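You operate a simulated robot arm through the tools that you are given. There is no shell and no other tool.

You are at the controls of a simulated two-armed robot. One attempt, no reset.

JOB
Pick up the white lint roll from the supply table with one hand, pass it to the other hand and put it on the upper shelf under the window. Set down upright: lint roll.

The check looks at the end state, three seconds after you hand in, the way a careful person would. Anything else that was tipped, shoved, dropped, spilled or broken makes it a failure.

ROBOT AND FRAMES
Two 7-joint arms with two-finger parallel grippers on one trunk, on a base that moves. Base frame: it is fixed to the floor where the robot stands at the start and does not move with it; the origin is under the middle of the robot, x ahead of it, y to its left, z up. Lengths are in mm, angles in degrees, forces in N, time in s.
The left shoulder is at the start at [50, 187, 1010], the right one opposite. With the tool pointing down near the work surface each hand reaches from about 100 to 660 mm from the robot's upright axis, wherever it stands, measured 20 degrees to its own side. Places, roughly: lint roll [-2500, -1000, 750]; upper shelf under the window [-3000, 2600, 900]. Payload 3.43 kg a hand.
Tool frame (each hand has its own): the origin (TCP) lies between the finger pads and is the grasp point; the fingertips stand 30 mm ahead of it; z points along the fingers, y is the line along which they close. Largest opening 94 mm; finger width 28, thickness 10; the body of the gripper, 50 by 96 mm, starts 55 mm behind the TCP.
Orientation is told as [roll, pitch, yaw] about the base's x, y, z axes, in that order, counted from this pose: with the fingers straight down and closing along the base's y, the tool's x points along the base's -x, its y along +y and its z along -z.

CONTROLS
- The arms move only by the tool servo_tool. It takes "left_motion", "right_motion" or both (then of equal length, played together; a hand with none holds still); each is one flat list of numbers, 7 for each row, row after row: the shift along the tool's x, y, z in mm, then the turn, a rotation vector about the tool's x, y, z in rad, then the gripper command, from -1 (shut) to 1 (fully open), values between in proportion. In form: [x, y, z, ax, ay, az, gripper, x, y, z, ax, ay, az, gripper, ...]. A call has 1 to 20 rows; each row is the pose to reach, as a shift and turn from the pose commanded when the call began, along the tool's axes at that moment. Each row takes 0.2 s and may step no farther than 50 mm and 8.6 degrees from the row before; otherwise, or with a gripper value out of range, the whole call is refused. A pose out of reach is approached as far as the arm can. The call stops where the force on the tool passes 40 N (or 10 N more than at its start, if that is more) or the arm is blocked; 0.2 s more then pass. The fingers move at their own pace (about 153 mm/s each) and stop on an object; they squeeze with about 33 N. The grip force told is the motor's: it shows also when the fingers shut on nothing. Time passes only in rows, and 0.2 s behind the last, so rows that repeat a pose let the fingers close. It gives the time, the measured TCP pose, the force on the tool (base axes), the opening and the grip force at its end, in the units of the frame above (readings bear some noise), with the torque about the TCP (base axes, N m) and any sound that the robot's microphone picked up.
- Cameras (640 x 400 px; columns grow to the right, rows downward): "scene" is now at [152.6, -8.7, 1188.9]; the picture's right is [-0.08, -1.00, 0.00], its down [-0.40, 0.03, -0.92] and it looks along [0.91, -0.07, -0.40] (base axes); focal length 263 px, centre (320, 200). "left" rides on the left gripper at [76, -14, -102] in its tool frame; the picture's right is [0.18, 0.98, 0.00], its down [-0.75, 0.14, -0.64] and it looks along [-0.63, 0.12, 0.77] (tool axes); focal length 243 px, centre (320, 200). "right" rides on the right gripper at [76, 14, -102] in its tool frame; the picture's right is [-0.18, 0.98, 0.00], its down [-0.75, -0.14, -0.64] and it looks along [-0.63, -0.12, 0.77] (tool axes); focal length 243 px, centre (320, 200). There is no depth. A picture from a camera that has moved, and an enlarged one, comes with that camera's place and axes in the base frame and with its lens.
- camera(camera): a new picture of that camera. No time passes.
- move_column(by): slides the trunk up (or, below 0, down) by that many mm; the arms and the scene camera ride with it, the base frame stays. It gives what a move gives, with no picture.
- drive_base(legs): drives the robot by 1 to 6 legs, each [ahead, left, turn to the left] in mm, mm and degrees, along the robot's own axes; the way and the turn of a leg run together, so that a leg with both is an arc; at most 1500 mm and 180 degrees a leg. The arms and the cameras ride along, it lands a little off, and it stops where it bumps. It gives what a move gives.
- pan_tilt(pan, tilt): turns the head with the scene camera to pan (to the left, within 80 degrees either way) and tilt (down, from -29 to 69), counted from straight ahead of the robot. It gives what a move gives.
- zoom(camera, box): a new picture of the part [left, top, right, bottom] of that camera's present view, enlarged. No time passes.
- sign_off(): hands the job in; it is judged then, once.

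Places have to be worked out from the pictures, the camera data and where the tool is seen. Open the grippers and draw the arms clear of the work before you hand the job in, unless the task says otherwise.

The tools are called as a command line: name --argument value ..., lists and objects as JSON in quotes. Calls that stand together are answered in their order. servo_tool: Moves the arms, as the interface text tells. Its arguments: {"type":"object","properties":{"left_motion":{"type":"array"},"right_motion":{"type":"array"}},"required":[]} The other tools are called the same way: move_column (by) moves the trunk up or down; drive_base (legs) drives the base; pan_tilt (pan, tilt) turns the head that bears the scene camera; camera (camera) takes a picture; zoom (camera, box) takes an enlarged picture of a part of a camera's view; sign_off () hands the job in.

At the start:

```text
time_s: 0.0
left_position: [384.1, 123.4, 1056.7]
left_orientation: [-0.1, 0.1, 0.1]
left_wrist_force: [0.0, -0.4, 0.2]
left_ft_torque: [-0.02, 0.0, -0.01]
left_grip_width: 94.0
left_finger_force: 0.0
right_position: [382.3, -129.6, 1065.2]
right_orientation: [0.0, 0.0, 0.0]
right_wrist_force: [0.2, 0.6, 0.7]
right_ft_torque: [-0.01, 0.01, -0.02]
right_grip_width: 94.0
right_finger_force: 0.0
trunk travel left (down, up): [-225.0, 207.0]
robot x, y, heading: [-1.4, -4.6, -0.1]
head pan, tilt (commanded): [-4.6, 23.5]
```

scene: 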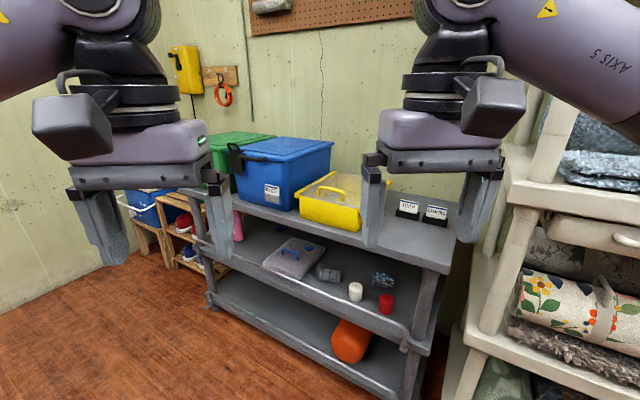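
right: 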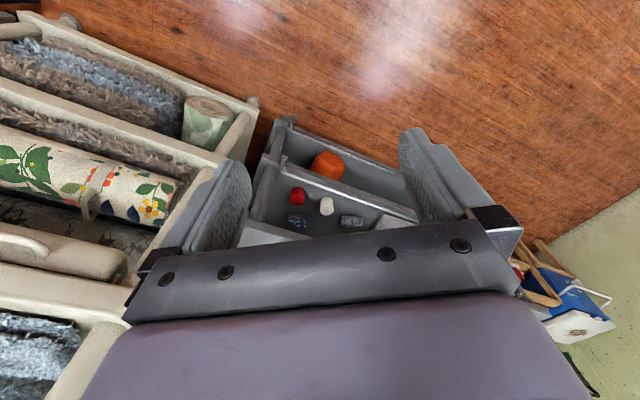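
left: 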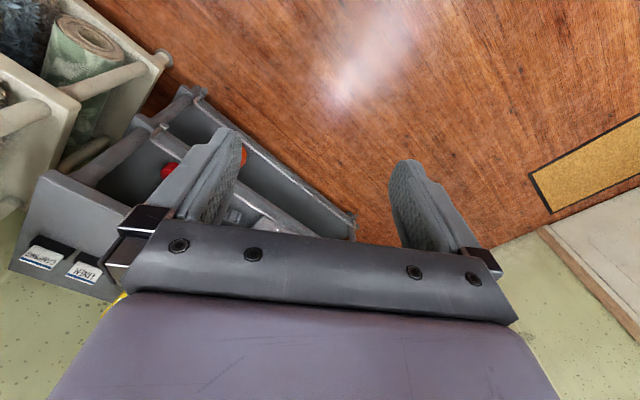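

The start pictures show a cart and shelving ahead of the robot; the supply table should be behind and to the right. I pan the head to look around before driving.

pan_tilt --pan 80 --tilt 20

camera --camera "scene"

pan_tilt --pan -80 --tilt 20

camera --camera "scene"

```text
time_s: 1.6
left_position: [383.5, 123.7, 1057.8]
left_orientation: [0.0, 0.1, 0.2]
left_wrist_force: [-0.9, 0.0, -0.4]
left_ft_torque: [0.0, 0.01, -0.01]
left_grip_width: 94.0
left_finger_force: 0.1
right_position: [380.7, -130.7, 1064.0]
right_orientation: [0.0, 0.1, 0.0]
right_wrist_force: [0.2, 0.4, 0.4]
right_ft_torque: [0.01, -0.01, 0.0]
right_grip_width: 94.0
right_finger_force: 0.0
trunk travel left (down, up): [-225.0, 207.0]
robot x, y, heading: [1.2, 2.6, 0.1]
head pan, tilt (commanded): [80.0, 20.0]
```

```text
taken
camera scene: at [76.6, 90.4, 1194.6], right [0.98, -0.17, 0.0], down [-0.06, -0.34, -0.94], along [0.16, 0.93, -0.34], focal length 263 px, centre (320, 200)
```

scene: 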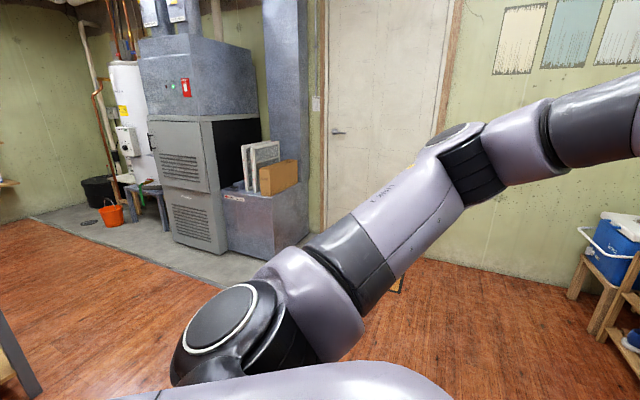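

```text
time_s: 4.0
left_position: [384.9, 124.0, 1057.5]
left_orientation: [0.0, 0.0, 0.1]
left_wrist_force: [0.4, 0.5, -0.1]
left_ft_torque: [-0.02, -0.01, -0.03]
left_grip_width: 94.1
left_finger_force: 0.1
right_position: [382.2, -130.6, 1065.0]
right_orientation: [0.0, 0.0, 0.0]
right_wrist_force: [0.3, -0.5, -0.8]
right_ft_torque: [0.02, -0.02, -0.01]
right_grip_width: 93.9
right_finger_force: 0.1
trunk travel left (down, up): [-225.0, 207.0]
robot x, y, heading: [0.4, 2.8, -0.1]
head pan, tilt (commanded): [-80.0, 20.0]
```

```text
taken
camera scene: at [76.6, -93.0, 1194.6], right [-0.98, -0.17, 0.0], down [-0.06, 0.34, -0.94], along [0.16, -0.93, -0.34], focal length 263 px, centre (320, 200)
```

scene: 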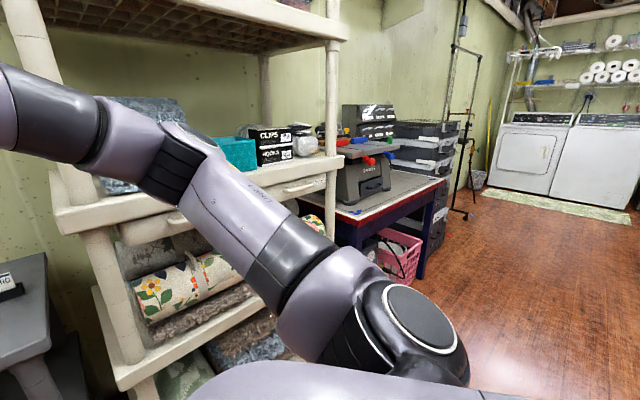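

There is a shelf to my right and open floor to my left. I turn in place to the left to see the far half of the room.

drive_base --legs '[[0, 0, 90], [0, 0, 90]]'

pan_tilt --pan 0 --tilt 10

camera --camera "scene"

pan_tilt --pan 50 --tilt 15

camera --camera "scene"

pan_tilt --pan -50 --tilt 15

camera --camera "scene"

```text
time_s: 12.1
left_position: [-385.1, -120.6, 1057.7]
left_orientation: [0.0, 0.0, 179.6]
left_wrist_force: [0.9, -0.8, 0.6]
left_ft_torque: [-0.03, 0.04, 0.03]
left_grip_width: 94.1
left_finger_force: 0.1
right_position: [-380.2, 134.2, 1065.1]
right_orientation: [0.0, -0.1, 179.5]
right_wrist_force: [1.2, 0.4, -0.3]
right_ft_torque: [0.0, -0.03, -0.01]
right_grip_width: 93.8
right_finger_force: 0.1
trunk travel left (down, up): [-225.0, 207.0]
robot x, y, heading: [1.8, 0.3, 179.6]
head pan, tilt (commanded): [-80.0, 20.0]
```

```text
time_s: 13.6
left_position: [-386.2, -120.2, 1057.5]
left_orientation: [0.0, 0.0, 179.5]
left_wrist_force: [0.4, -0.3, 0.1]
left_ft_torque: [0.0, 0.01, 0.0]
left_grip_width: 94.2
left_finger_force: 0.0
right_position: [-380.4, 133.5, 1065.3]
right_orientation: [0.1, 0.0, 179.5]
right_wrist_force: [0.3, -0.1, 0.0]
right_ft_torque: [0.01, 0.01, 0.01]
right_grip_width: 94.3
right_finger_force: 0.0
trunk travel left (down, up): [-225.0, 207.0]
robot x, y, heading: [3.9, 0.6, 179.7]
head pan, tilt (commanded): [0.0, 10.0]
```

```text
taken
camera scene: at [-149.4, 0.0, 1210.8], right [0.01, 1.0, 0.0], down [0.17, 0.0, -0.98], along [-0.98, 0.01, -0.17], focal length 263 px, centre (320, 200)
```

scene: 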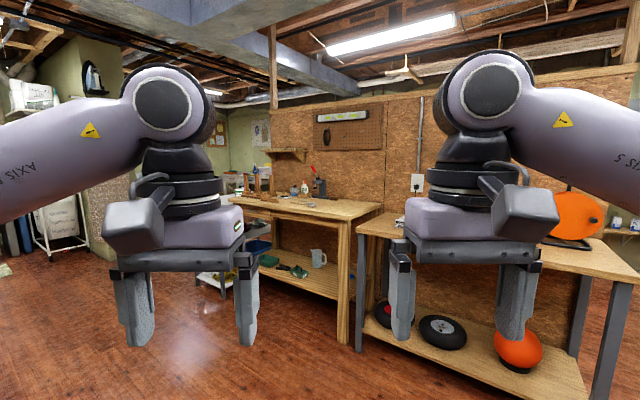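

```text
time_s: 14.8
left_position: [-384.4, -119.9, 1056.7]
left_orientation: [0.0, 0.0, 179.6]
left_wrist_force: [-0.2, 0.0, 0.2]
left_ft_torque: [0.02, 0.03, -0.02]
left_grip_width: 94.0
left_finger_force: 0.0
right_position: [-381.5, 132.9, 1065.5]
right_orientation: [0.0, 0.0, 179.5]
right_wrist_force: [-0.1, -0.5, -0.6]
right_ft_torque: [-0.01, -0.04, 0.02]
right_grip_width: 93.8
right_finger_force: 0.1
trunk travel left (down, up): [-225.0, 207.0]
robot x, y, heading: [-2.6, -4.1, 179.5]
head pan, tilt (commanded): [50.0, 15.0]
```

```text
taken
camera scene: at [-117.1, -71.8, 1202.7], right [-0.76, 0.65, 0.0], down [0.17, 0.2, -0.97], along [-0.63, -0.73, -0.26], focal length 263 px, centre (320, 200)
```

scene: 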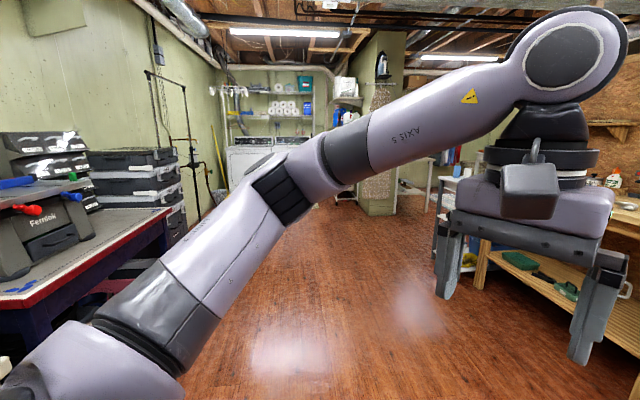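

```text
time_s: 16.5
left_position: [-385.0, -119.8, 1056.6]
left_orientation: [0.0, 0.0, 179.6]
left_wrist_force: [0.5, 0.5, 0.6]
left_ft_torque: [-0.01, -0.04, -0.02]
left_grip_width: 94.1
left_finger_force: 0.1
right_position: [-379.5, 133.6, 1065.9]
right_orientation: [0.0, 0.1, 179.5]
right_wrist_force: [-0.4, -0.3, -0.1]
right_ft_torque: [-0.01, 0.0, -0.02]
right_grip_width: 94.0
right_finger_force: 0.0
trunk travel left (down, up): [-225.0, 207.0]
robot x, y, heading: [1.2, -0.2, 179.7]
head pan, tilt (commanded): [-50.0, 15.0]
```

```text
taken
camera scene: at [-115.9, 71.2, 1202.7], right [0.77, 0.64, 0.0], down [0.16, -0.2, -0.97], along [-0.62, 0.74, -0.26], focal length 263 px, centre (320, 200)
```

scene: 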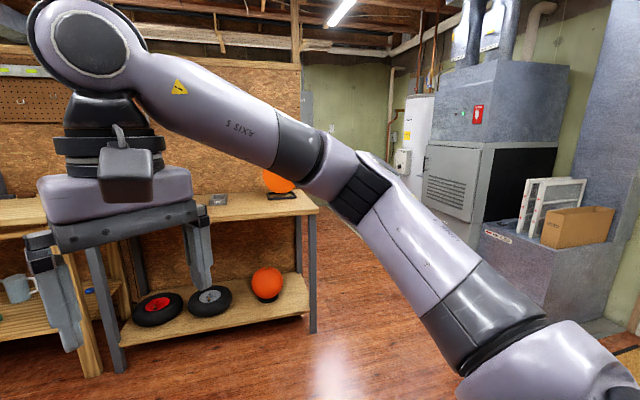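

The lint roll's rough place projects near pixel (206,205) in the straight view and (458,182) in the left-panned view, where a small table stands behind the gripper. I zoom in there.

pan_tilt --pan 35 --tilt 10

camera --camera "scene"

zoom --camera "scene" --box '[280, 140, 440, 240]'

```text
time_s: 18.1
left_position: [-385.1, -119.7, 1057.1]
left_orientation: [0.0, -0.1, 179.6]
left_wrist_force: [-0.2, -0.2, -0.8]
left_ft_torque: [0.01, 0.0, 0.05]
left_grip_width: 93.8
left_finger_force: 0.1
right_position: [-380.4, 133.5, 1065.6]
right_orientation: [0.0, 0.0, 179.5]
right_wrist_force: [0.4, -0.6, -0.6]
right_ft_torque: [0.03, 0.02, 0.02]
right_grip_width: 93.8
right_finger_force: 0.1
trunk travel left (down, up): [-225.0, 207.0]
robot x, y, heading: [-1.8, 3.8, 179.5]
head pan, tilt (commanded): [35.0, 10.0]
```

```text
taken
camera scene: at [-133.0, -53.5, 1210.8], right [-0.57, 0.82, 0.0], down [0.14, 0.1, -0.98], along [-0.81, -0.56, -0.17], focal length 263 px, centre (320, 200)
```

scene: 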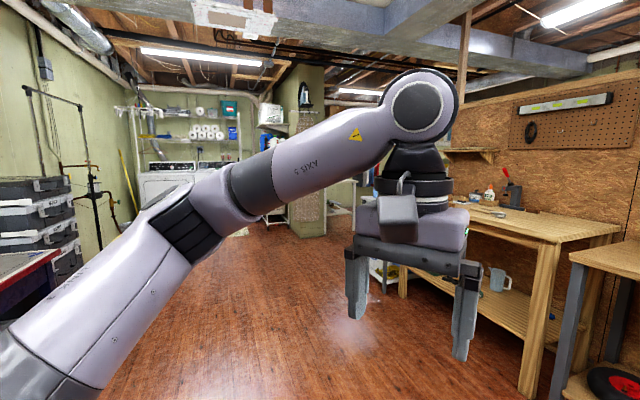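

```text
4.00 times, centred on (360, 190) of scene
camera zoom: at [-133.0, -53.5, 1210.8], right [-0.57, 0.82, 0.0], down [0.14, 0.1, -0.98], along [-0.81, -0.56, -0.17], focal length 1053 px, centre (160, 240)
```

zoom: 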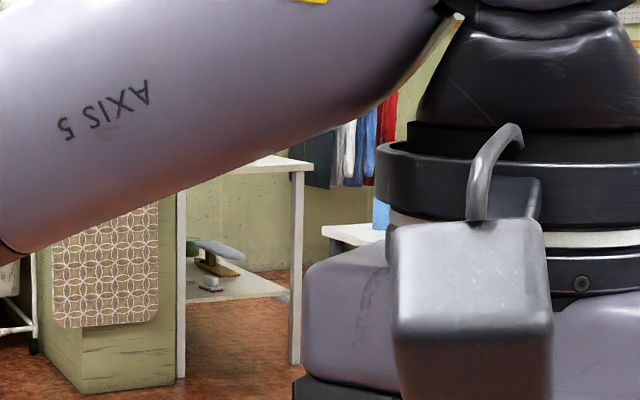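

The supply table is hidden behind my left gripper. The floor toward (-900,-500) is clear, so I drive there and look again.

drive_base --legs '[[900, 500, 0]]'

pan_tilt --pan 0 --tilt 20

camera --camera "scene"

pan_tilt --pan 30 --tilt 20

camera --camera "scene"

```text
time_s: 23.3
left_position: [-1277.2, -579.2, 1057.5]
left_orientation: [0.1, 0.0, 179.1]
left_wrist_force: [0.6, 0.0, -0.5]
left_ft_torque: [0.01, -0.01, -0.01]
left_grip_width: 94.1
left_finger_force: 0.1
right_position: [-1270.7, -326.4, 1066.2]
right_orientation: [0.0, 0.0, 179.1]
right_wrist_force: [0.3, -0.2, -0.5]
right_ft_torque: [-0.01, 0.01, -0.01]
right_grip_width: 93.9
right_finger_force: 0.1
trunk travel left (down, up): [-225.0, 207.0]
robot x, y, heading: [-887.1, -459.5, 179.3]
head pan, tilt (commanded): [35.0, 10.0]
```

```text
time_s: 24.3
left_position: [-1277.0, -579.9, 1055.7]
left_orientation: [0.0, 0.0, 179.2]
left_wrist_force: [-0.3, -0.5, -0.4]
left_ft_torque: [0.0, 0.0, 0.01]
left_grip_width: 94.1
left_finger_force: 0.0
right_position: [-1269.8, -326.6, 1065.6]
right_orientation: [0.0, 0.0, 179.2]
right_wrist_force: [-0.1, -0.5, 0.2]
right_ft_torque: [0.0, -0.03, 0.0]
right_grip_width: 93.8
right_finger_force: 0.0
trunk travel left (down, up): [-225.0, 207.0]
robot x, y, heading: [-891.9, -462.6, 178.9]
head pan, tilt (commanded): [0.0, 20.0]
```

```text
taken
camera scene: at [-1040.2, -461.9, 1194.6], right [0.01, 1.0, 0.0], down [0.34, -0.01, -0.94], along [-0.94, 0.01, -0.34], focal length 263 px, centre (320, 200)
```

scene: 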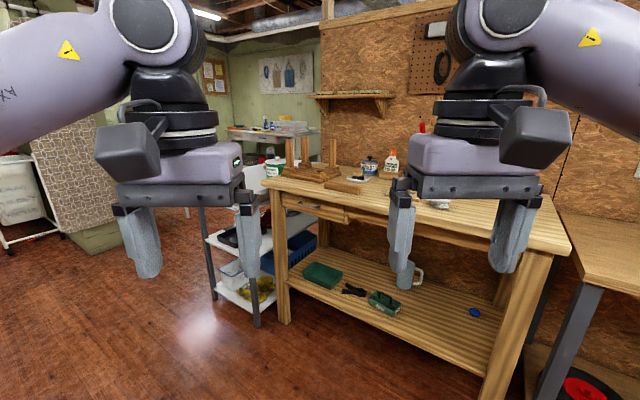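

```text
time_s: 25.3
left_position: [-1277.3, -580.4, 1056.1]
left_orientation: [0.0, -0.1, 179.2]
left_wrist_force: [0.6, 0.6, 1.2]
left_ft_torque: [0.04, -0.02, 0.0]
left_grip_width: 94.1
left_finger_force: 0.1
right_position: [-1270.3, -325.9, 1065.3]
right_orientation: [0.1, 0.1, 179.1]
right_wrist_force: [0.1, 0.1, 0.3]
right_ft_torque: [-0.03, 0.01, 0.0]
right_grip_width: 94.0
right_finger_force: 0.0
trunk travel left (down, up): [-225.0, 207.0]
robot x, y, heading: [-891.9, -461.9, 179.2]
head pan, tilt (commanded): [30.0, 20.0]
```

```text
taken
camera scene: at [-1028.5, -508.5, 1194.6], right [-0.49, 0.87, 0.0], down [0.3, 0.17, -0.94], along [-0.82, -0.46, -0.34], focal length 263 px, centre (320, 200)
```

scene: 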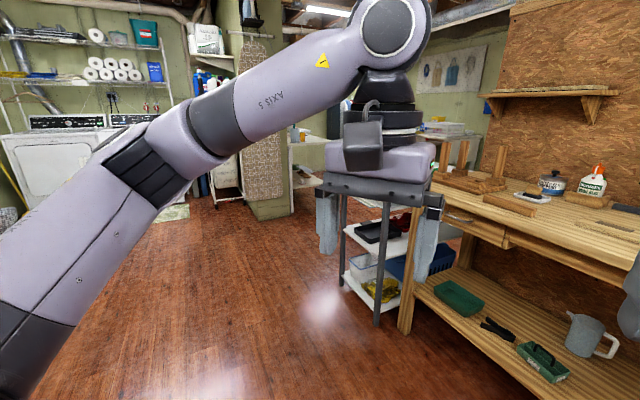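

I see the supply cart next to the workbench; from the leg bases its near edge runs from about (-2220,-800) to (-2445,-1140), so it faces heading about 148. I drive to about (-1700,-1250) and turn to face it.

drive_base --legs '[[800, 770, 0], [0, 0, -30]]'

pan_tilt --pan 0 --tilt 25

camera --camera "scene"

camera --camera "left"

camera --camera "right"

```text
time_s: 33.9
left_position: [-2108.9, -1127.3, 1057.2]
left_orientation: [0.0, -0.1, 149.6]
left_wrist_force: [-0.2, 0.5, -0.2]
left_ft_torque: [-0.01, 0.01, -0.02]
left_grip_width: 93.9
left_finger_force: 0.1
right_position: [-1978.6, -910.4, 1065.3]
right_orientation: [0.0, -0.1, 149.6]
right_wrist_force: [0.9, 0.6, -0.2]
right_ft_torque: [-0.01, -0.01, 0.02]
right_grip_width: 94.3
right_finger_force: 0.0
trunk travel left (down, up): [-225.0, 207.0]
robot x, y, heading: [-1714.0, -1214.3, 149.6]
head pan, tilt (commanded): [30.0, 20.0]
```

```text
time_s: 34.8
left_position: [-2107.9, -1128.2, 1057.1]
left_orientation: [-0.1, -0.1, 149.7]
left_wrist_force: [-1.2, -0.5, 0.2]
left_ft_torque: [0.04, -0.03, 0.04]
left_grip_width: 94.0
left_finger_force: 0.0
right_position: [-1978.5, -909.4, 1064.8]
right_orientation: [0.0, 0.0, 149.6]
right_wrist_force: [-0.4, 0.5, 1.2]
right_ft_torque: [0.01, 0.01, -0.01]
right_grip_width: 93.9
right_finger_force: 0.0
trunk travel left (down, up): [-225.0, 207.0]
robot x, y, heading: [-1712.6, -1214.5, 149.5]
head pan, tilt (commanded): [0.0, 25.0]
```

```text
taken
camera scene: at [-1843.2, -1142.0, 1186.5], right [0.51, 0.86, 0.0], down [0.36, -0.21, -0.91], along [-0.78, 0.46, -0.42], focal length 263 px, centre (320, 200)
```

scene: 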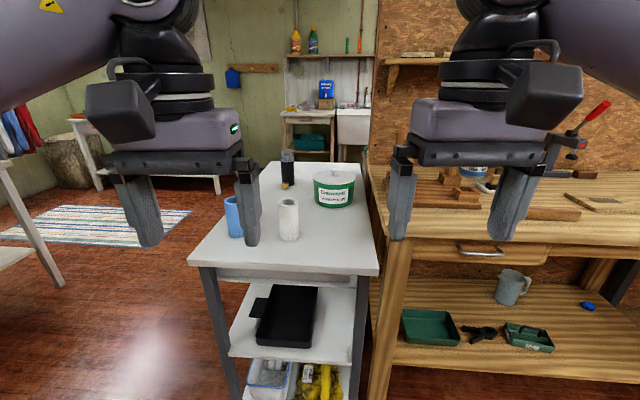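

```text
taken
camera left: at [-2037.5, -1153.5, 1158.8], right [-0.34, -0.94, 0.0], down [-0.72, 0.26, 0.64], along [-0.6, 0.22, -0.77], focal length 243 px, centre (320, 200)
```

left: 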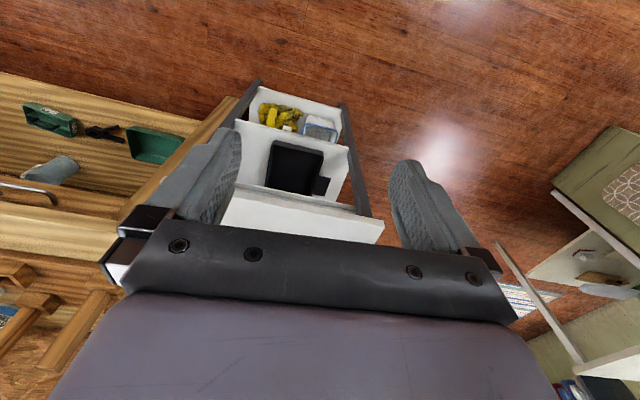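

```text
taken
camera right: at [-1919.8, -962.2, 1168.2], right [-0.66, -0.75, 0.0], down [-0.58, 0.5, 0.64], along [-0.48, 0.42, -0.77], focal length 243 px, centre (320, 200)
```

right: 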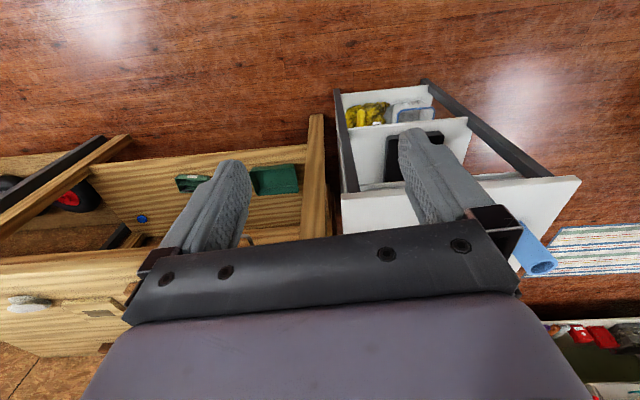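

The white table with a white upright roll at (289,220), a blue roll beside it, a bucket and a dark bottle is now visible. I zoom in for measurements.

zoom --camera "scene" --box '[190, 140, 390, 265]'

```text
3.20 times, centred on (290, 202) of scene
camera zoom: at [-1843.2, -1142.0, 1186.5], right [0.51, 0.86, 0.0], down [0.36, -0.21, -0.91], along [-0.78, 0.46, -0.42], focal length 843 px, centre (416, 192)
```

zoom: 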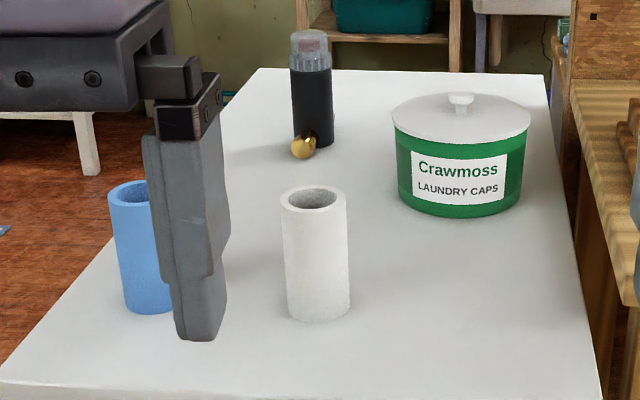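

The white roll stands upright at roughly (-2436,-894), about 56 mm wide and 105 tall on a table near z 775, with the blue roll some 150 mm to its left. I move closer so that it lies ahead of the right hand, then triangulate.

drive_base --legs '[[240, 200, -2]]'

pan_tilt --pan 0 --tilt 40

camera --camera "scene"

camera --camera "right"

```text
time_s: 37.2
left_position: [-2420.6, -1159.1, 1056.7]
left_orientation: [0.0, 0.0, 147.3]
left_wrist_force: [0.5, 1.3, 0.1]
left_ft_torque: [-0.02, 0.0, -0.02]
left_grip_width: 93.9
left_finger_force: 0.2
right_position: [-2281.2, -946.5, 1066.3]
right_orientation: [0.0, 0.0, 147.2]
right_wrist_force: [-0.1, 0.4, 1.1]
right_ft_torque: [-0.01, 0.03, -0.04]
right_grip_width: 94.0
right_finger_force: 0.0
trunk travel left (down, up): [-225.0, 207.0]
robot x, y, heading: [-2030.4, -1263.5, 147.2]
head pan, tilt (commanded): [0.0, 25.0]
```

```text
time_s: 38.0
left_position: [-2420.7, -1159.1, 1058.5]
left_orientation: [0.0, 0.0, 147.2]
left_wrist_force: [-0.7, -0.7, -0.1]
left_ft_torque: [-0.02, 0.01, 0.0]
left_grip_width: 94.0
left_finger_force: 0.1
right_position: [-2281.4, -947.7, 1065.3]
right_orientation: [0.1, 0.1, 147.1]
right_wrist_force: [0.1, -0.3, -0.1]
right_ft_torque: [0.01, 0.0, 0.0]
right_grip_width: 93.9
right_finger_force: 0.1
trunk travel left (down, up): [-225.0, 207.0]
robot x, y, heading: [-2033.9, -1264.5, 147.3]
head pan, tilt (commanded): [0.0, 40.0]
```

```text
taken
camera scene: at [-2149.3, -1187.2, 1163.2], right [0.54, 0.84, 0.0], down [0.54, -0.35, -0.77], along [-0.64, 0.41, -0.64], focal length 263 px, centre (320, 200)
```

scene: 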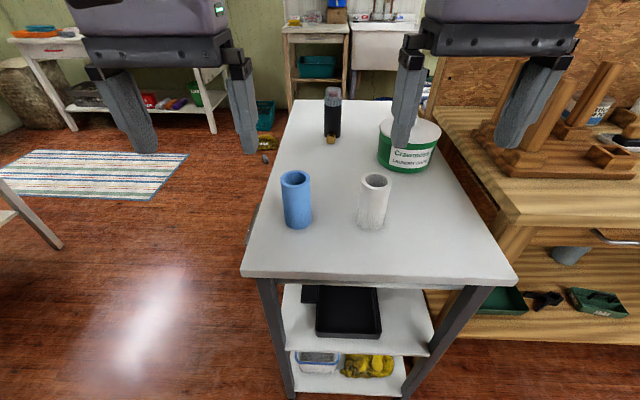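

```text
taken
camera right: at [-2224.6, -1000.8, 1168.3], right [-0.69, -0.73, 0.0], down [-0.56, 0.53, 0.64], along [-0.47, 0.44, -0.77], focal length 243 px, centre (320, 200)
```

right: 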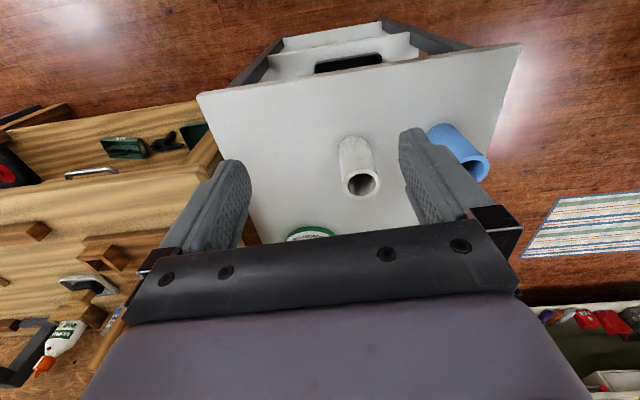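

Both rolls are in clear view now. I zoom in for accurate pixel positions.

zoom --camera "scene" --box '[260, 150, 420, 250]'

zoom --camera "right" --box '[300, 120, 460, 220]'

```text
4.00 times, centred on (340, 200) of scene
camera zoom: at [-2149.3, -1187.2, 1163.2], right [0.54, 0.84, 0.0], down [0.54, -0.35, -0.77], along [-0.64, 0.41, -0.64], focal length 1053 px, centre (240, 200)
```

zoom: 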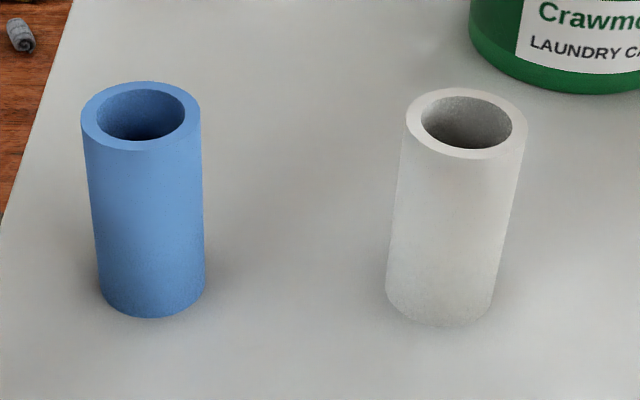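

```text
4.00 times, centred on (380, 170) of right
camera zoom: at [-2224.6, -1000.8, 1168.3], right [-0.69, -0.73, 0.0], down [-0.56, 0.53, 0.64], along [-0.47, 0.44, -0.77], focal length 970 px, centre (80, 320)
```

zoom: 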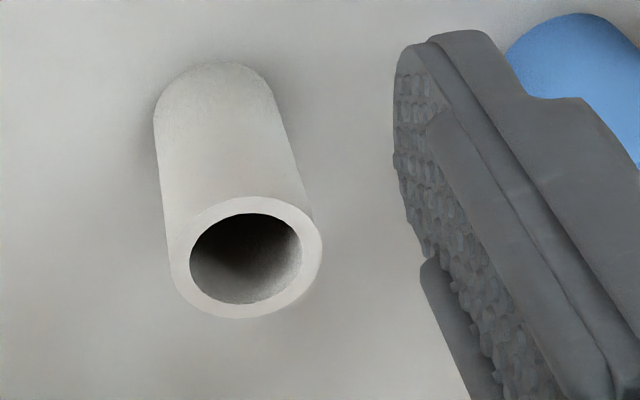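

Triangulating both views gives the roll axis at (-2407,-904), top z 895, base and table z 790, diameter about 53. I'll grip it low from the side with the right tool pitched 30° below horizontal, leaving the top free for the left hand; I back off 100 mm to give the wrist room.

drive_base --legs '[[-100, 0, -3]]'

camera --camera "scene"

zoom --camera "scene" --box '[260, 130, 420, 230]'

```text
time_s: 39.2
left_position: [-2331.4, -1196.3, 1058.1]
left_orientation: [0.0, -0.1, 144.5]
left_wrist_force: [0.6, 0.5, 0.5]
left_ft_torque: [0.0, 0.0, 0.01]
left_grip_width: 93.9
left_finger_force: 0.0
right_position: [-2181.2, -991.6, 1065.7]
right_orientation: [0.1, 0.0, 144.4]
right_wrist_force: [0.3, 0.2, 0.0]
right_ft_torque: [-0.02, 0.02, 0.01]
right_grip_width: 94.1
right_finger_force: 0.1
trunk travel left (down, up): [-225.0, 207.0]
robot x, y, heading: [-1948.5, -1321.2, 144.4]
head pan, tilt (commanded): [0.0, 40.0]
```

```text
taken
camera scene: at [-2061.6, -1238.0, 1163.3], right [0.58, 0.81, 0.0], down [0.52, -0.37, -0.77], along [-0.62, 0.45, -0.64], focal length 263 px, centre (320, 200)
```

scene: 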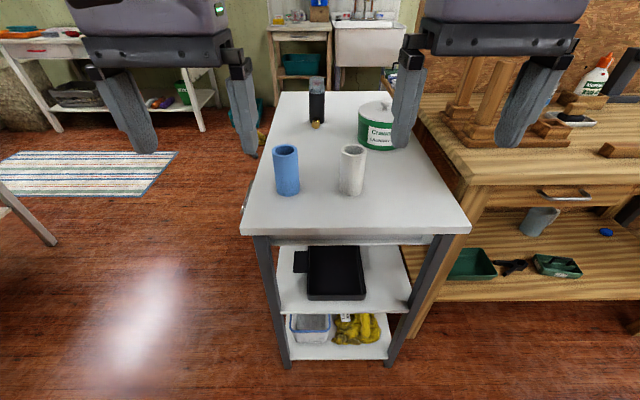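

```text
4.00 times, centred on (340, 180) of scene
camera zoom: at [-2061.6, -1238.0, 1163.3], right [0.58, 0.81, 0.0], down [0.52, -0.37, -0.77], along [-0.62, 0.45, -0.64], focal length 1053 px, centre (240, 280)
```

zoom: 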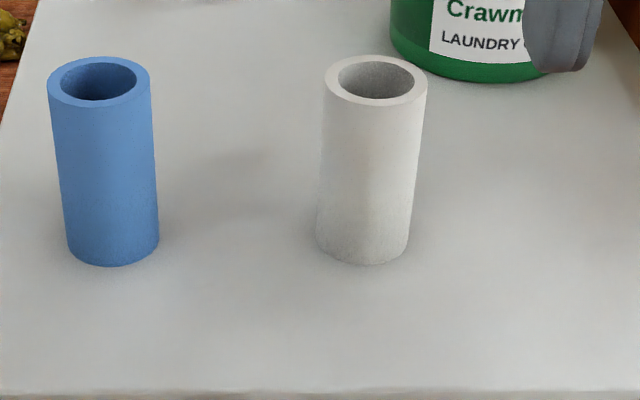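

The roll is at about (617,-71) in the robot frame with the table edge square to me. I pitch the right hand to 30° below horizontal and bring it to a pre-grasp point 130 mm short of the roll.

servo_tool --right_motion '[-11.48, 6.08, 17.02, 0, -0.1047, 0, 1, -22.96, 12.16, 34.04, 0, -0.2094, 0, 1, -34.44, 18.24, 51.06, 0, -0.3142, 0, 1, -45.92, 24.32, 68.08, 0, -0.4189, 0, 1, -57.4, 30.4, 85.1, 0, -0.5236, 0, 1, -68.88, 36.48, 102.12, 0, -0.6283, 0, 1, -80.36, 42.56, 119.14, 0, -0.733, 0, 1, -91.84, 48.64, 136.16, 0, -0.8378, 0, 1, -103.32, 54.72, 153.18, 0, -0.9425, 0, 1, -114.8, 60.8, 170.2, 0, -1.0472, 0, 1, -114.8, 60.8, 170.2, 0, -1.0472, 0, 1]'

camera --camera "right"

camera --camera "scene"

```text
time_s: 41.6
left_position: [-2331.4, -1195.5, 1057.0]
left_orientation: [0.0, 0.0, 144.5]
left_wrist_force: [-0.6, -0.7, 0.5]
left_ft_torque: [0.01, 0.02, -0.02]
left_grip_width: 94.1
left_finger_force: 0.0
right_position: [-2311.0, -976.3, 893.3]
right_orientation: [0.0, -60.2, 144.4]
right_wrist_force: [0.4, -0.5, 0.0]
right_ft_torque: [-0.02, 0.01, 0.0]
right_grip_width: 94.1
right_finger_force: 0.1
trunk travel left (down, up): [-225.0, 207.0]
robot x, y, heading: [-1945.7, -1324.1, 144.3]
head pan, tilt (commanded): [0.0, 40.0]
```

```text
taken
camera right: at [-2215.8, -1061.4, 879.9], right [-0.65, -0.75, 0.16], down [0.23, 0.01, 0.97], along [-0.73, 0.67, 0.16], focal length 243 px, centre (320, 200)
```

right: 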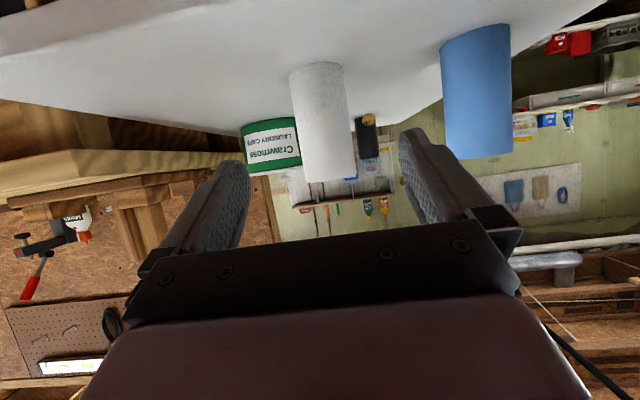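

```text
taken
camera scene: at [-2062.0, -1237.8, 1163.2], right [0.58, 0.81, 0.0], down [0.52, -0.37, -0.77], along [-0.62, 0.45, -0.64], focal length 263 px, centre (320, 200)
```

scene: 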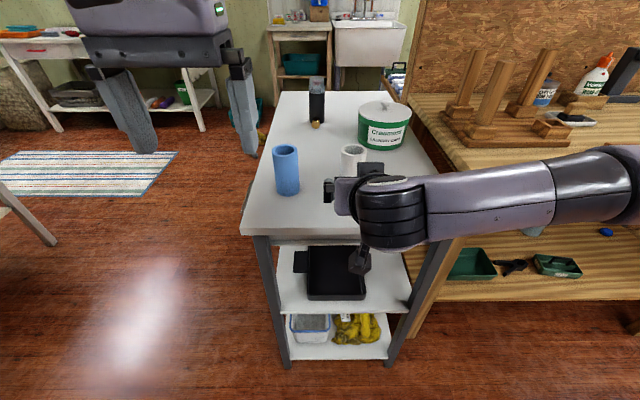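

The roll sits between the fingers' lines with a lateral error of about 2 mm. I advance 75 mm along the tool and check again before enclosing it.

servo_tool --right_motion '[-0.5, -0.6, 19, 0, 0, 0, 1, -1, -1.2, 38, 0, 0, 0, 1, -1.3, -1.8, 57, 0, 0, 0, 1, -1.5, -2.4, 75, 0, 0, 0, 1]'

camera --camera "right"

zoom --camera "scene" --box '[240, 120, 440, 245]'

```text
time_s: 42.6
left_position: [-2332.9, -1195.3, 1057.1]
left_orientation: [-0.1, 0.0, 144.4]
left_wrist_force: [0.0, 0.2, -0.6]
left_ft_torque: [0.02, -0.01, 0.02]
left_grip_width: 94.0
left_finger_force: 0.0
right_position: [-2362.7, -934.6, 857.9]
right_orientation: [-0.1, -60.1, 144.5]
right_wrist_force: [0.6, -0.8, -0.4]
right_ft_torque: [-0.01, 0.01, 0.01]
right_grip_width: 94.0
right_finger_force: 0.0
trunk travel left (down, up): [-225.0, 207.0]
robot x, y, heading: [-1946.0, -1323.5, 144.4]
head pan, tilt (commanded): [0.0, 40.0]
```

```text
taken
camera right: at [-2267.9, -1020.7, 844.0], right [-0.65, -0.75, 0.16], down [0.23, 0.01, 0.97], along [-0.73, 0.67, 0.16], focal length 243 px, centre (320, 200)
```

right: 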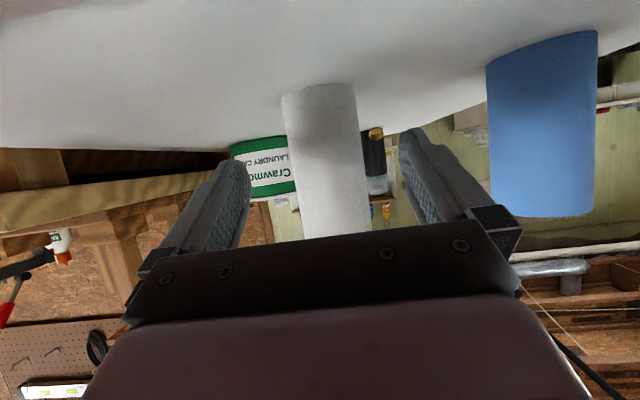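

```text
3.20 times, centred on (340, 182) of scene
camera zoom: at [-2062.0, -1237.8, 1163.2], right [0.58, 0.81, 0.0], down [0.52, -0.37, -0.77], along [-0.62, 0.45, -0.64], focal length 843 px, centre (256, 256)
```

zoom: 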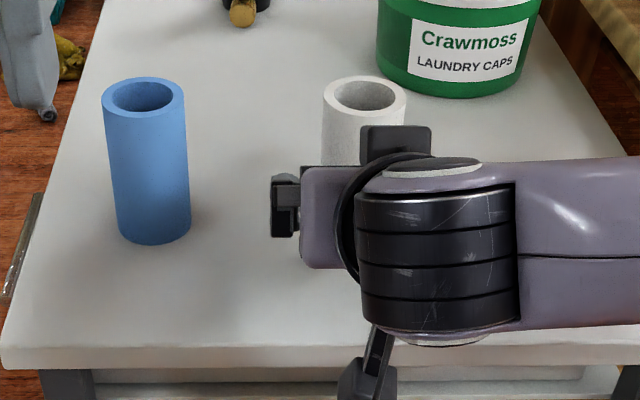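

The roll is centred between the fingertips with about 20 mm spare on each side. I advance the last 54 mm and close.

servo_tool --right_motion '[0, 0.3, 18, 0, 0, 0, 1, 0, 0.6, 36, 0, 0, 0, 1, 0, 1, 54, 0, 0, 0, 1, 0, 1, 54, 0, 0, 0, 1]'

camera --camera "right"

zoom --camera "scene" --box '[240, 120, 440, 245]'

```text
time_s: 43.6
left_position: [-2331.8, -1194.7, 1057.9]
left_orientation: [0.0, 0.0, 144.4]
left_wrist_force: [0.0, -0.4, -0.1]
left_ft_torque: [-0.02, -0.01, -0.01]
left_grip_width: 94.1
left_finger_force: 0.0
right_position: [-2403.0, -906.9, 832.5]
right_orientation: [0.0, -59.9, 144.4]
right_wrist_force: [0.7, -0.5, -0.1]
right_ft_torque: [0.0, 0.0, -0.02]
right_grip_width: 93.7
right_finger_force: 0.0
trunk travel left (down, up): [-225.0, 207.0]
robot x, y, heading: [-1947.2, -1317.7, 144.4]
head pan, tilt (commanded): [0.0, 40.0]
```

```text
taken
camera right: at [-2307.4, -993.1, 817.3], right [-0.65, -0.75, 0.16], down [0.23, 0.01, 0.97], along [-0.73, 0.67, 0.16], focal length 243 px, centre (320, 200)
```

right: 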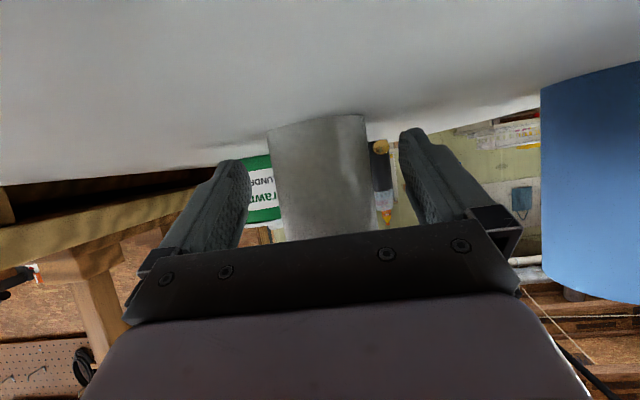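

```text
3.20 times, centred on (340, 182) of scene
camera zoom: at [-2062.0, -1237.8, 1163.2], right [0.58, 0.81, 0.0], down [0.52, -0.37, -0.77], along [-0.62, 0.45, -0.64], focal length 843 px, centre (256, 256)
```

zoom: 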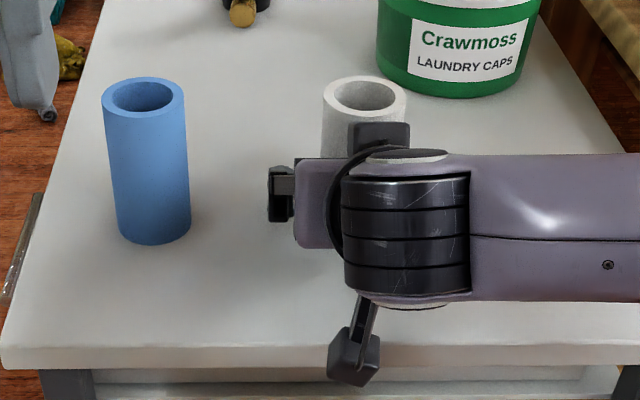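

The roll is untouched and sits between the pads. I close the right gripper in place.

servo_tool --right_motion '[0, 0, 0, 0, 0, 0, 0.3, 0, 0, 0, 0, 0, 0, 0.15, 0, 0, 0, 0, 0, 0, -1, 0, 0, 0, 0, 0, 0, -1, 0, 0, 0, 0, 0, 0, -1]'

camera --camera "right"

zoom --camera "scene" --box '[240, 120, 440, 245]'

```text
time_s: 44.8
left_position: [-2331.6, -1196.3, 1057.1]
left_orientation: [0.0, 0.0, 144.4]
left_wrist_force: [-0.1, 0.2, -0.3]
left_ft_torque: [-0.01, 0.0, 0.02]
left_grip_width: 94.1
left_finger_force: 0.0
right_position: [-2401.6, -907.4, 830.4]
right_orientation: [0.0, -60.1, 144.4]
right_wrist_force: [-0.5, -0.8, 0.7]
right_ft_torque: [-0.02, 0.01, -0.05]
right_grip_width: 54.4
right_finger_force: 33.1
trunk travel left (down, up): [-225.0, 207.0]
robot x, y, heading: [-1949.3, -1320.1, 144.5]
head pan, tilt (commanded): [0.0, 40.0]
```

```text
taken
camera right: at [-2307.2, -993.2, 817.6], right [-0.65, -0.75, 0.16], down [0.23, 0.01, 0.97], along [-0.73, 0.67, 0.16], focal length 243 px, centre (320, 200)
```

right: 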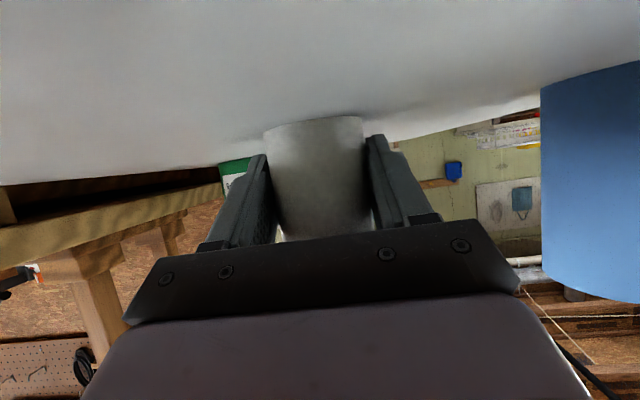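

```text
3.20 times, centred on (340, 182) of scene
camera zoom: at [-2061.9, -1237.9, 1163.2], right [0.58, 0.81, 0.0], down [0.52, -0.37, -0.77], along [-0.62, 0.45, -0.64], focal length 843 px, centre (256, 256)
```

zoom: 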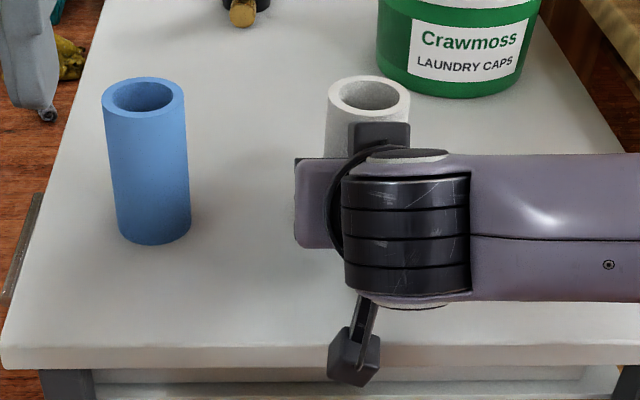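

The grip reads 54.4 mm at 33 N and the roll stands straight. I lift it vertically by 130 mm.

servo_tool --right_motion '[-8.66, 0, -5, 0, 0, 0, -1, -21.65, 0, -12.5, 0, 0, 0, -1, -43.3, 0, -25, 0, 0, 0, -1, -64.95, 0, -37.5, 0, 0, 0, -1, -86.6, 0, -50, 0, 0, 0, -1, -112.6, 0, -65, 0, 0, 0, -1, -112.6, 0, -65, 0, 0, 0, -1]'

camera --camera "right"

camera --camera "scene"

```text
time_s: 46.4
left_position: [-2331.1, -1195.9, 1056.8]
left_orientation: [0.0, 0.0, 144.4]
left_wrist_force: [-0.2, 0.4, -0.1]
left_ft_torque: [-0.03, 0.01, -0.01]
left_grip_width: 94.0
left_finger_force: 0.0
right_position: [-2400.5, -906.7, 959.8]
right_orientation: [-0.1, -59.9, 144.4]
right_wrist_force: [0.9, 0.5, -1.2]
right_ft_torque: [0.0, 0.0, 0.01]
right_grip_width: 53.5
right_finger_force: 32.8
trunk travel left (down, up): [-225.0, 207.0]
robot x, y, heading: [-1947.7, -1320.7, 144.3]
head pan, tilt (commanded): [0.0, 40.0]
```

```text
taken
camera right: at [-2306.1, -992.5, 945.8], right [-0.65, -0.75, 0.16], down [0.23, 0.01, 0.97], along [-0.73, 0.67, 0.16], focal length 243 px, centre (320, 200)
```

right: 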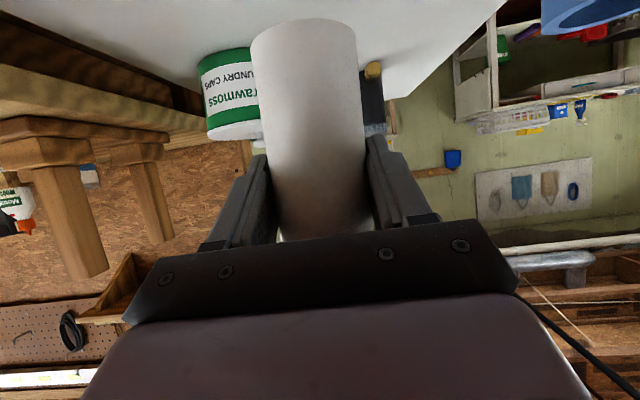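

```text
taken
camera scene: at [-2062.0, -1237.8, 1163.1], right [0.58, 0.81, 0.0], down [0.52, -0.37, -0.77], along [-0.62, 0.45, -0.64], focal length 263 px, centre (320, 200)
```

scene: 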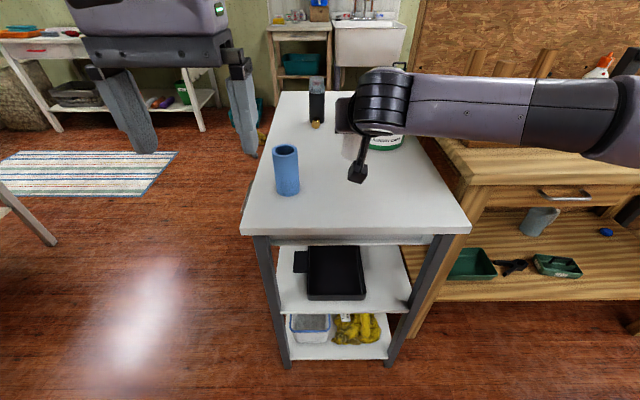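

The roll is firmly held and clear of the table. I back the robot away from the table before retracting the arm.

drive_base --legs '[[-350, 0, 0]]'

servo_tool --right_motion '[10, 0, -17.3, 0, 0, 0, -1, 20, 0, -34.6, 0, 0, 0, -1, 30, 0, -52, 0, 0, 0, -1, 40, 0, -69.3, 0, 0, 0, -1, 50, 0, -86.6, 0, 0, 0, -1, 60, 0, -103.9, 0, 0, 0, -1]'

pan_tilt --pan -60 --tilt 20

camera --camera "scene"

pan_tilt --pan 0 --tilt 30

camera --camera "scene"

```text
time_s: 48.6
left_position: [-2057.8, -1390.9, 1057.9]
left_orientation: [0.1, 0.0, 144.2]
left_wrist_force: [0.9, -1.4, 0.6]
left_ft_torque: [0.0, 0.01, -0.02]
left_grip_width: 94.2
left_finger_force: 0.1
right_position: [-2125.3, -1101.8, 959.2]
right_orientation: [0.0, -60.0, 144.1]
right_wrist_force: [-0.2, -0.3, -0.6]
right_ft_torque: [-0.02, -0.02, -0.01]
right_grip_width: 53.6
right_finger_force: 33.0
trunk travel left (down, up): [-225.0, 207.0]
robot x, y, heading: [-1671.5, -1517.5, 144.0]
head pan, tilt (commanded): [0.0, 40.0]
```

```text
time_s: 50.0
left_position: [-2059.3, -1391.1, 1057.8]
left_orientation: [0.0, -0.1, 144.2]
left_wrist_force: [-0.7, 0.4, 0.2]
left_ft_torque: [0.0, 0.03, -0.02]
left_grip_width: 93.7
left_finger_force: 0.1
right_position: [-2026.8, -1171.7, 961.2]
right_orientation: [0.0, -60.0, 144.1]
right_wrist_force: [0.2, 0.1, 0.1]
right_ft_torque: [0.02, -0.02, -0.03]
right_grip_width: 53.2
right_finger_force: 32.7
trunk travel left (down, up): [-225.0, 207.0]
robot x, y, heading: [-1677.8, -1516.9, 144.1]
head pan, tilt (commanded): [0.0, 40.0]
```

```text
time_s: 51.3
left_position: [-2057.5, -1390.6, 1056.0]
left_orientation: [0.1, 0.0, 144.2]
left_wrist_force: [0.1, -0.6, 0.5]
left_ft_torque: [-0.02, 0.01, 0.02]
left_grip_width: 94.1
left_finger_force: 0.0
right_position: [-2026.9, -1171.9, 961.5]
right_orientation: [0.1, -60.0, 144.1]
right_wrist_force: [0.4, 0.5, -1.4]
right_ft_torque: [0.02, 0.02, 0.02]
right_grip_width: 53.3
right_finger_force: 33.4
trunk travel left (down, up): [-225.0, 207.0]
robot x, y, heading: [-1677.0, -1515.9, 144.0]
head pan, tilt (commanded): [-60.0, 20.0]
```

```text
taken
camera scene: at [-1710.4, -1391.0, 1194.5], right [0.99, -0.1, 0.0], down [-0.03, -0.34, -0.94], along [0.1, 0.93, -0.34], focal length 263 px, centre (320, 200)
```

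scene: 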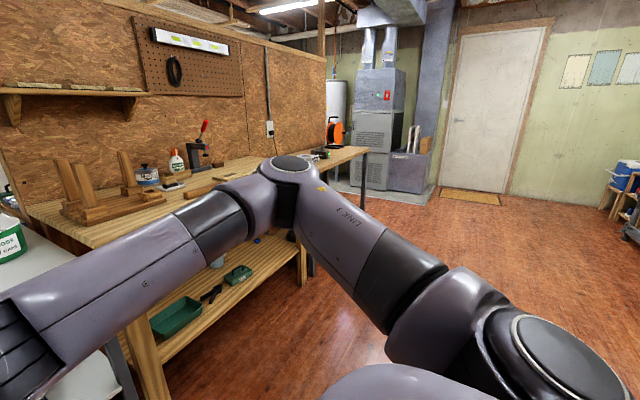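

```text
time_s: 52.6
left_position: [-2058.5, -1391.7, 1056.9]
left_orientation: [0.0, 0.0, 144.2]
left_wrist_force: [0.1, 0.0, 0.6]
left_ft_torque: [0.01, 0.02, 0.03]
left_grip_width: 94.0
left_finger_force: 0.1
right_position: [-2027.4, -1172.4, 961.4]
right_orientation: [0.0, -60.0, 144.1]
right_wrist_force: [-0.3, 0.7, -1.5]
right_ft_torque: [0.02, 0.0, 0.02]
right_grip_width: 53.3
right_finger_force: 33.5
trunk travel left (down, up): [-225.0, 207.0]
robot x, y, heading: [-1673.1, -1515.1, 144.1]
head pan, tilt (commanded): [0.0, 30.0]
```

```text
taken
camera scene: at [-1793.1, -1430.6, 1178.5], right [0.59, 0.81, 0.0], down [0.4, -0.29, -0.87], along [-0.7, 0.51, -0.5], focal length 263 px, centre (320, 200)
```

scene: 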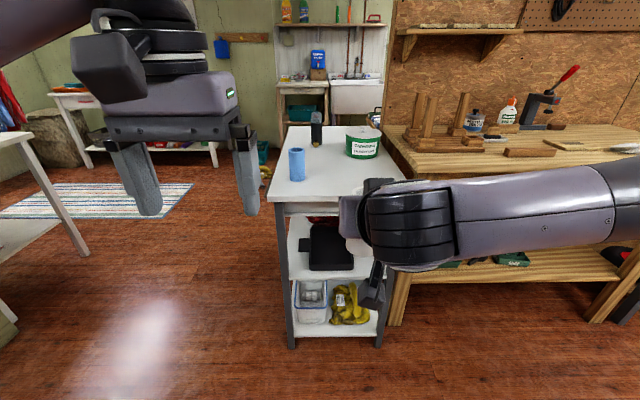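

The way to the window shelf leads right, past the benches and between the partition's end and the furnace. I strafe right parallel to the benches, holding the roll in front.

drive_base --legs '[[-50, -1450, 0], [0, -1300, 0]]'

pan_tilt --pan 0 --tilt 15

camera --camera "scene"

pan_tilt --pan -45 --tilt 15

camera --camera "scene"

```text
time_s: 76.7
left_position: [-378.5, 809.2, 1057.9]
left_orientation: [-0.1, 0.0, 142.8]
left_wrist_force: [0.5, 0.7, -0.6]
left_ft_torque: [0.02, 0.01, -0.02]
left_grip_width: 94.1
left_finger_force: 0.2
right_position: [-342.0, 1025.6, 961.9]
right_orientation: [0.0, -60.1, 142.8]
right_wrist_force: [-0.5, -0.2, -0.3]
right_ft_torque: [-0.02, -0.01, 0.05]
right_grip_width: 53.0
right_finger_force: 33.0
trunk travel left (down, up): [-225.0, 207.0]
robot x, y, heading: [1.7, 672.7, 143.0]
head pan, tilt (commanded): [0.0, 30.0]
```

```text
time_s: 77.5
left_position: [-377.7, 808.2, 1058.0]
left_orientation: [-0.1, 0.0, 142.8]
left_wrist_force: [0.3, -0.5, -0.1]
left_ft_torque: [0.0, -0.01, 0.02]
left_grip_width: 94.0
left_finger_force: 0.0
right_position: [-341.7, 1025.2, 960.9]
right_orientation: [0.0, -60.0, 142.7]
right_wrist_force: [0.6, -0.7, -0.4]
right_ft_torque: [0.03, -0.02, -0.02]
right_grip_width: 53.0
right_finger_force: 32.4
trunk travel left (down, up): [-225.0, 207.0]
robot x, y, heading: [6.5, 675.9, 142.6]
head pan, tilt (commanded): [0.0, 15.0]
```

```text
taken
camera scene: at [-116.0, 764.2, 1202.6], right [0.61, 0.8, 0.0], down [0.21, -0.16, -0.97], along [-0.77, 0.58, -0.26], focal length 263 px, centre (320, 200)
```

scene: 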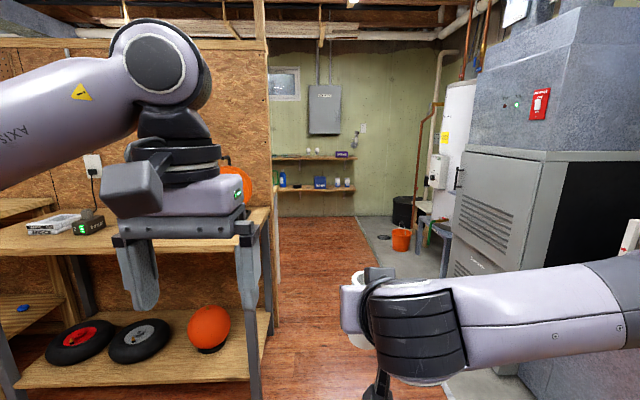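

```text
time_s: 78.6
left_position: [-378.2, 808.1, 1055.6]
left_orientation: [0.0, 0.0, 142.8]
left_wrist_force: [0.0, -0.6, 0.2]
left_ft_torque: [0.0, -0.01, 0.0]
left_grip_width: 93.8
left_finger_force: 0.0
right_position: [-341.1, 1026.2, 960.7]
right_orientation: [0.0, -60.0, 142.8]
right_wrist_force: [0.0, -0.5, -0.5]
right_ft_torque: [-0.03, 0.0, 0.0]
right_grip_width: 52.9
right_finger_force: 33.1
trunk travel left (down, up): [-225.0, 207.0]
robot x, y, heading: [4.7, 672.2, 142.7]
head pan, tilt (commanded): [-45.0, 15.0]
```

```text
taken
camera scene: at [-54.3, 800.2, 1202.7], right [0.99, 0.14, 0.0], down [0.04, -0.26, -0.97], along [-0.13, 0.96, -0.26], focal length 263 px, centre (320, 200)
```

scene: 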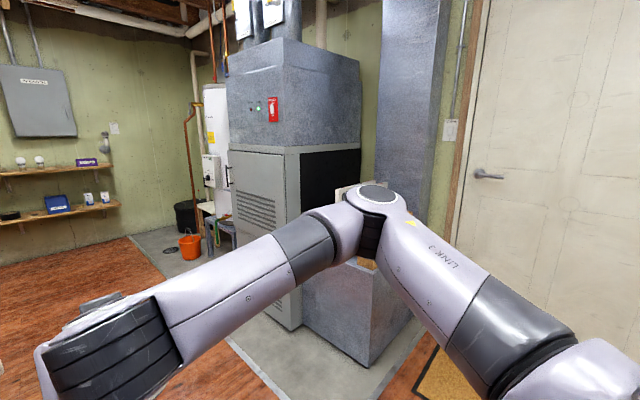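

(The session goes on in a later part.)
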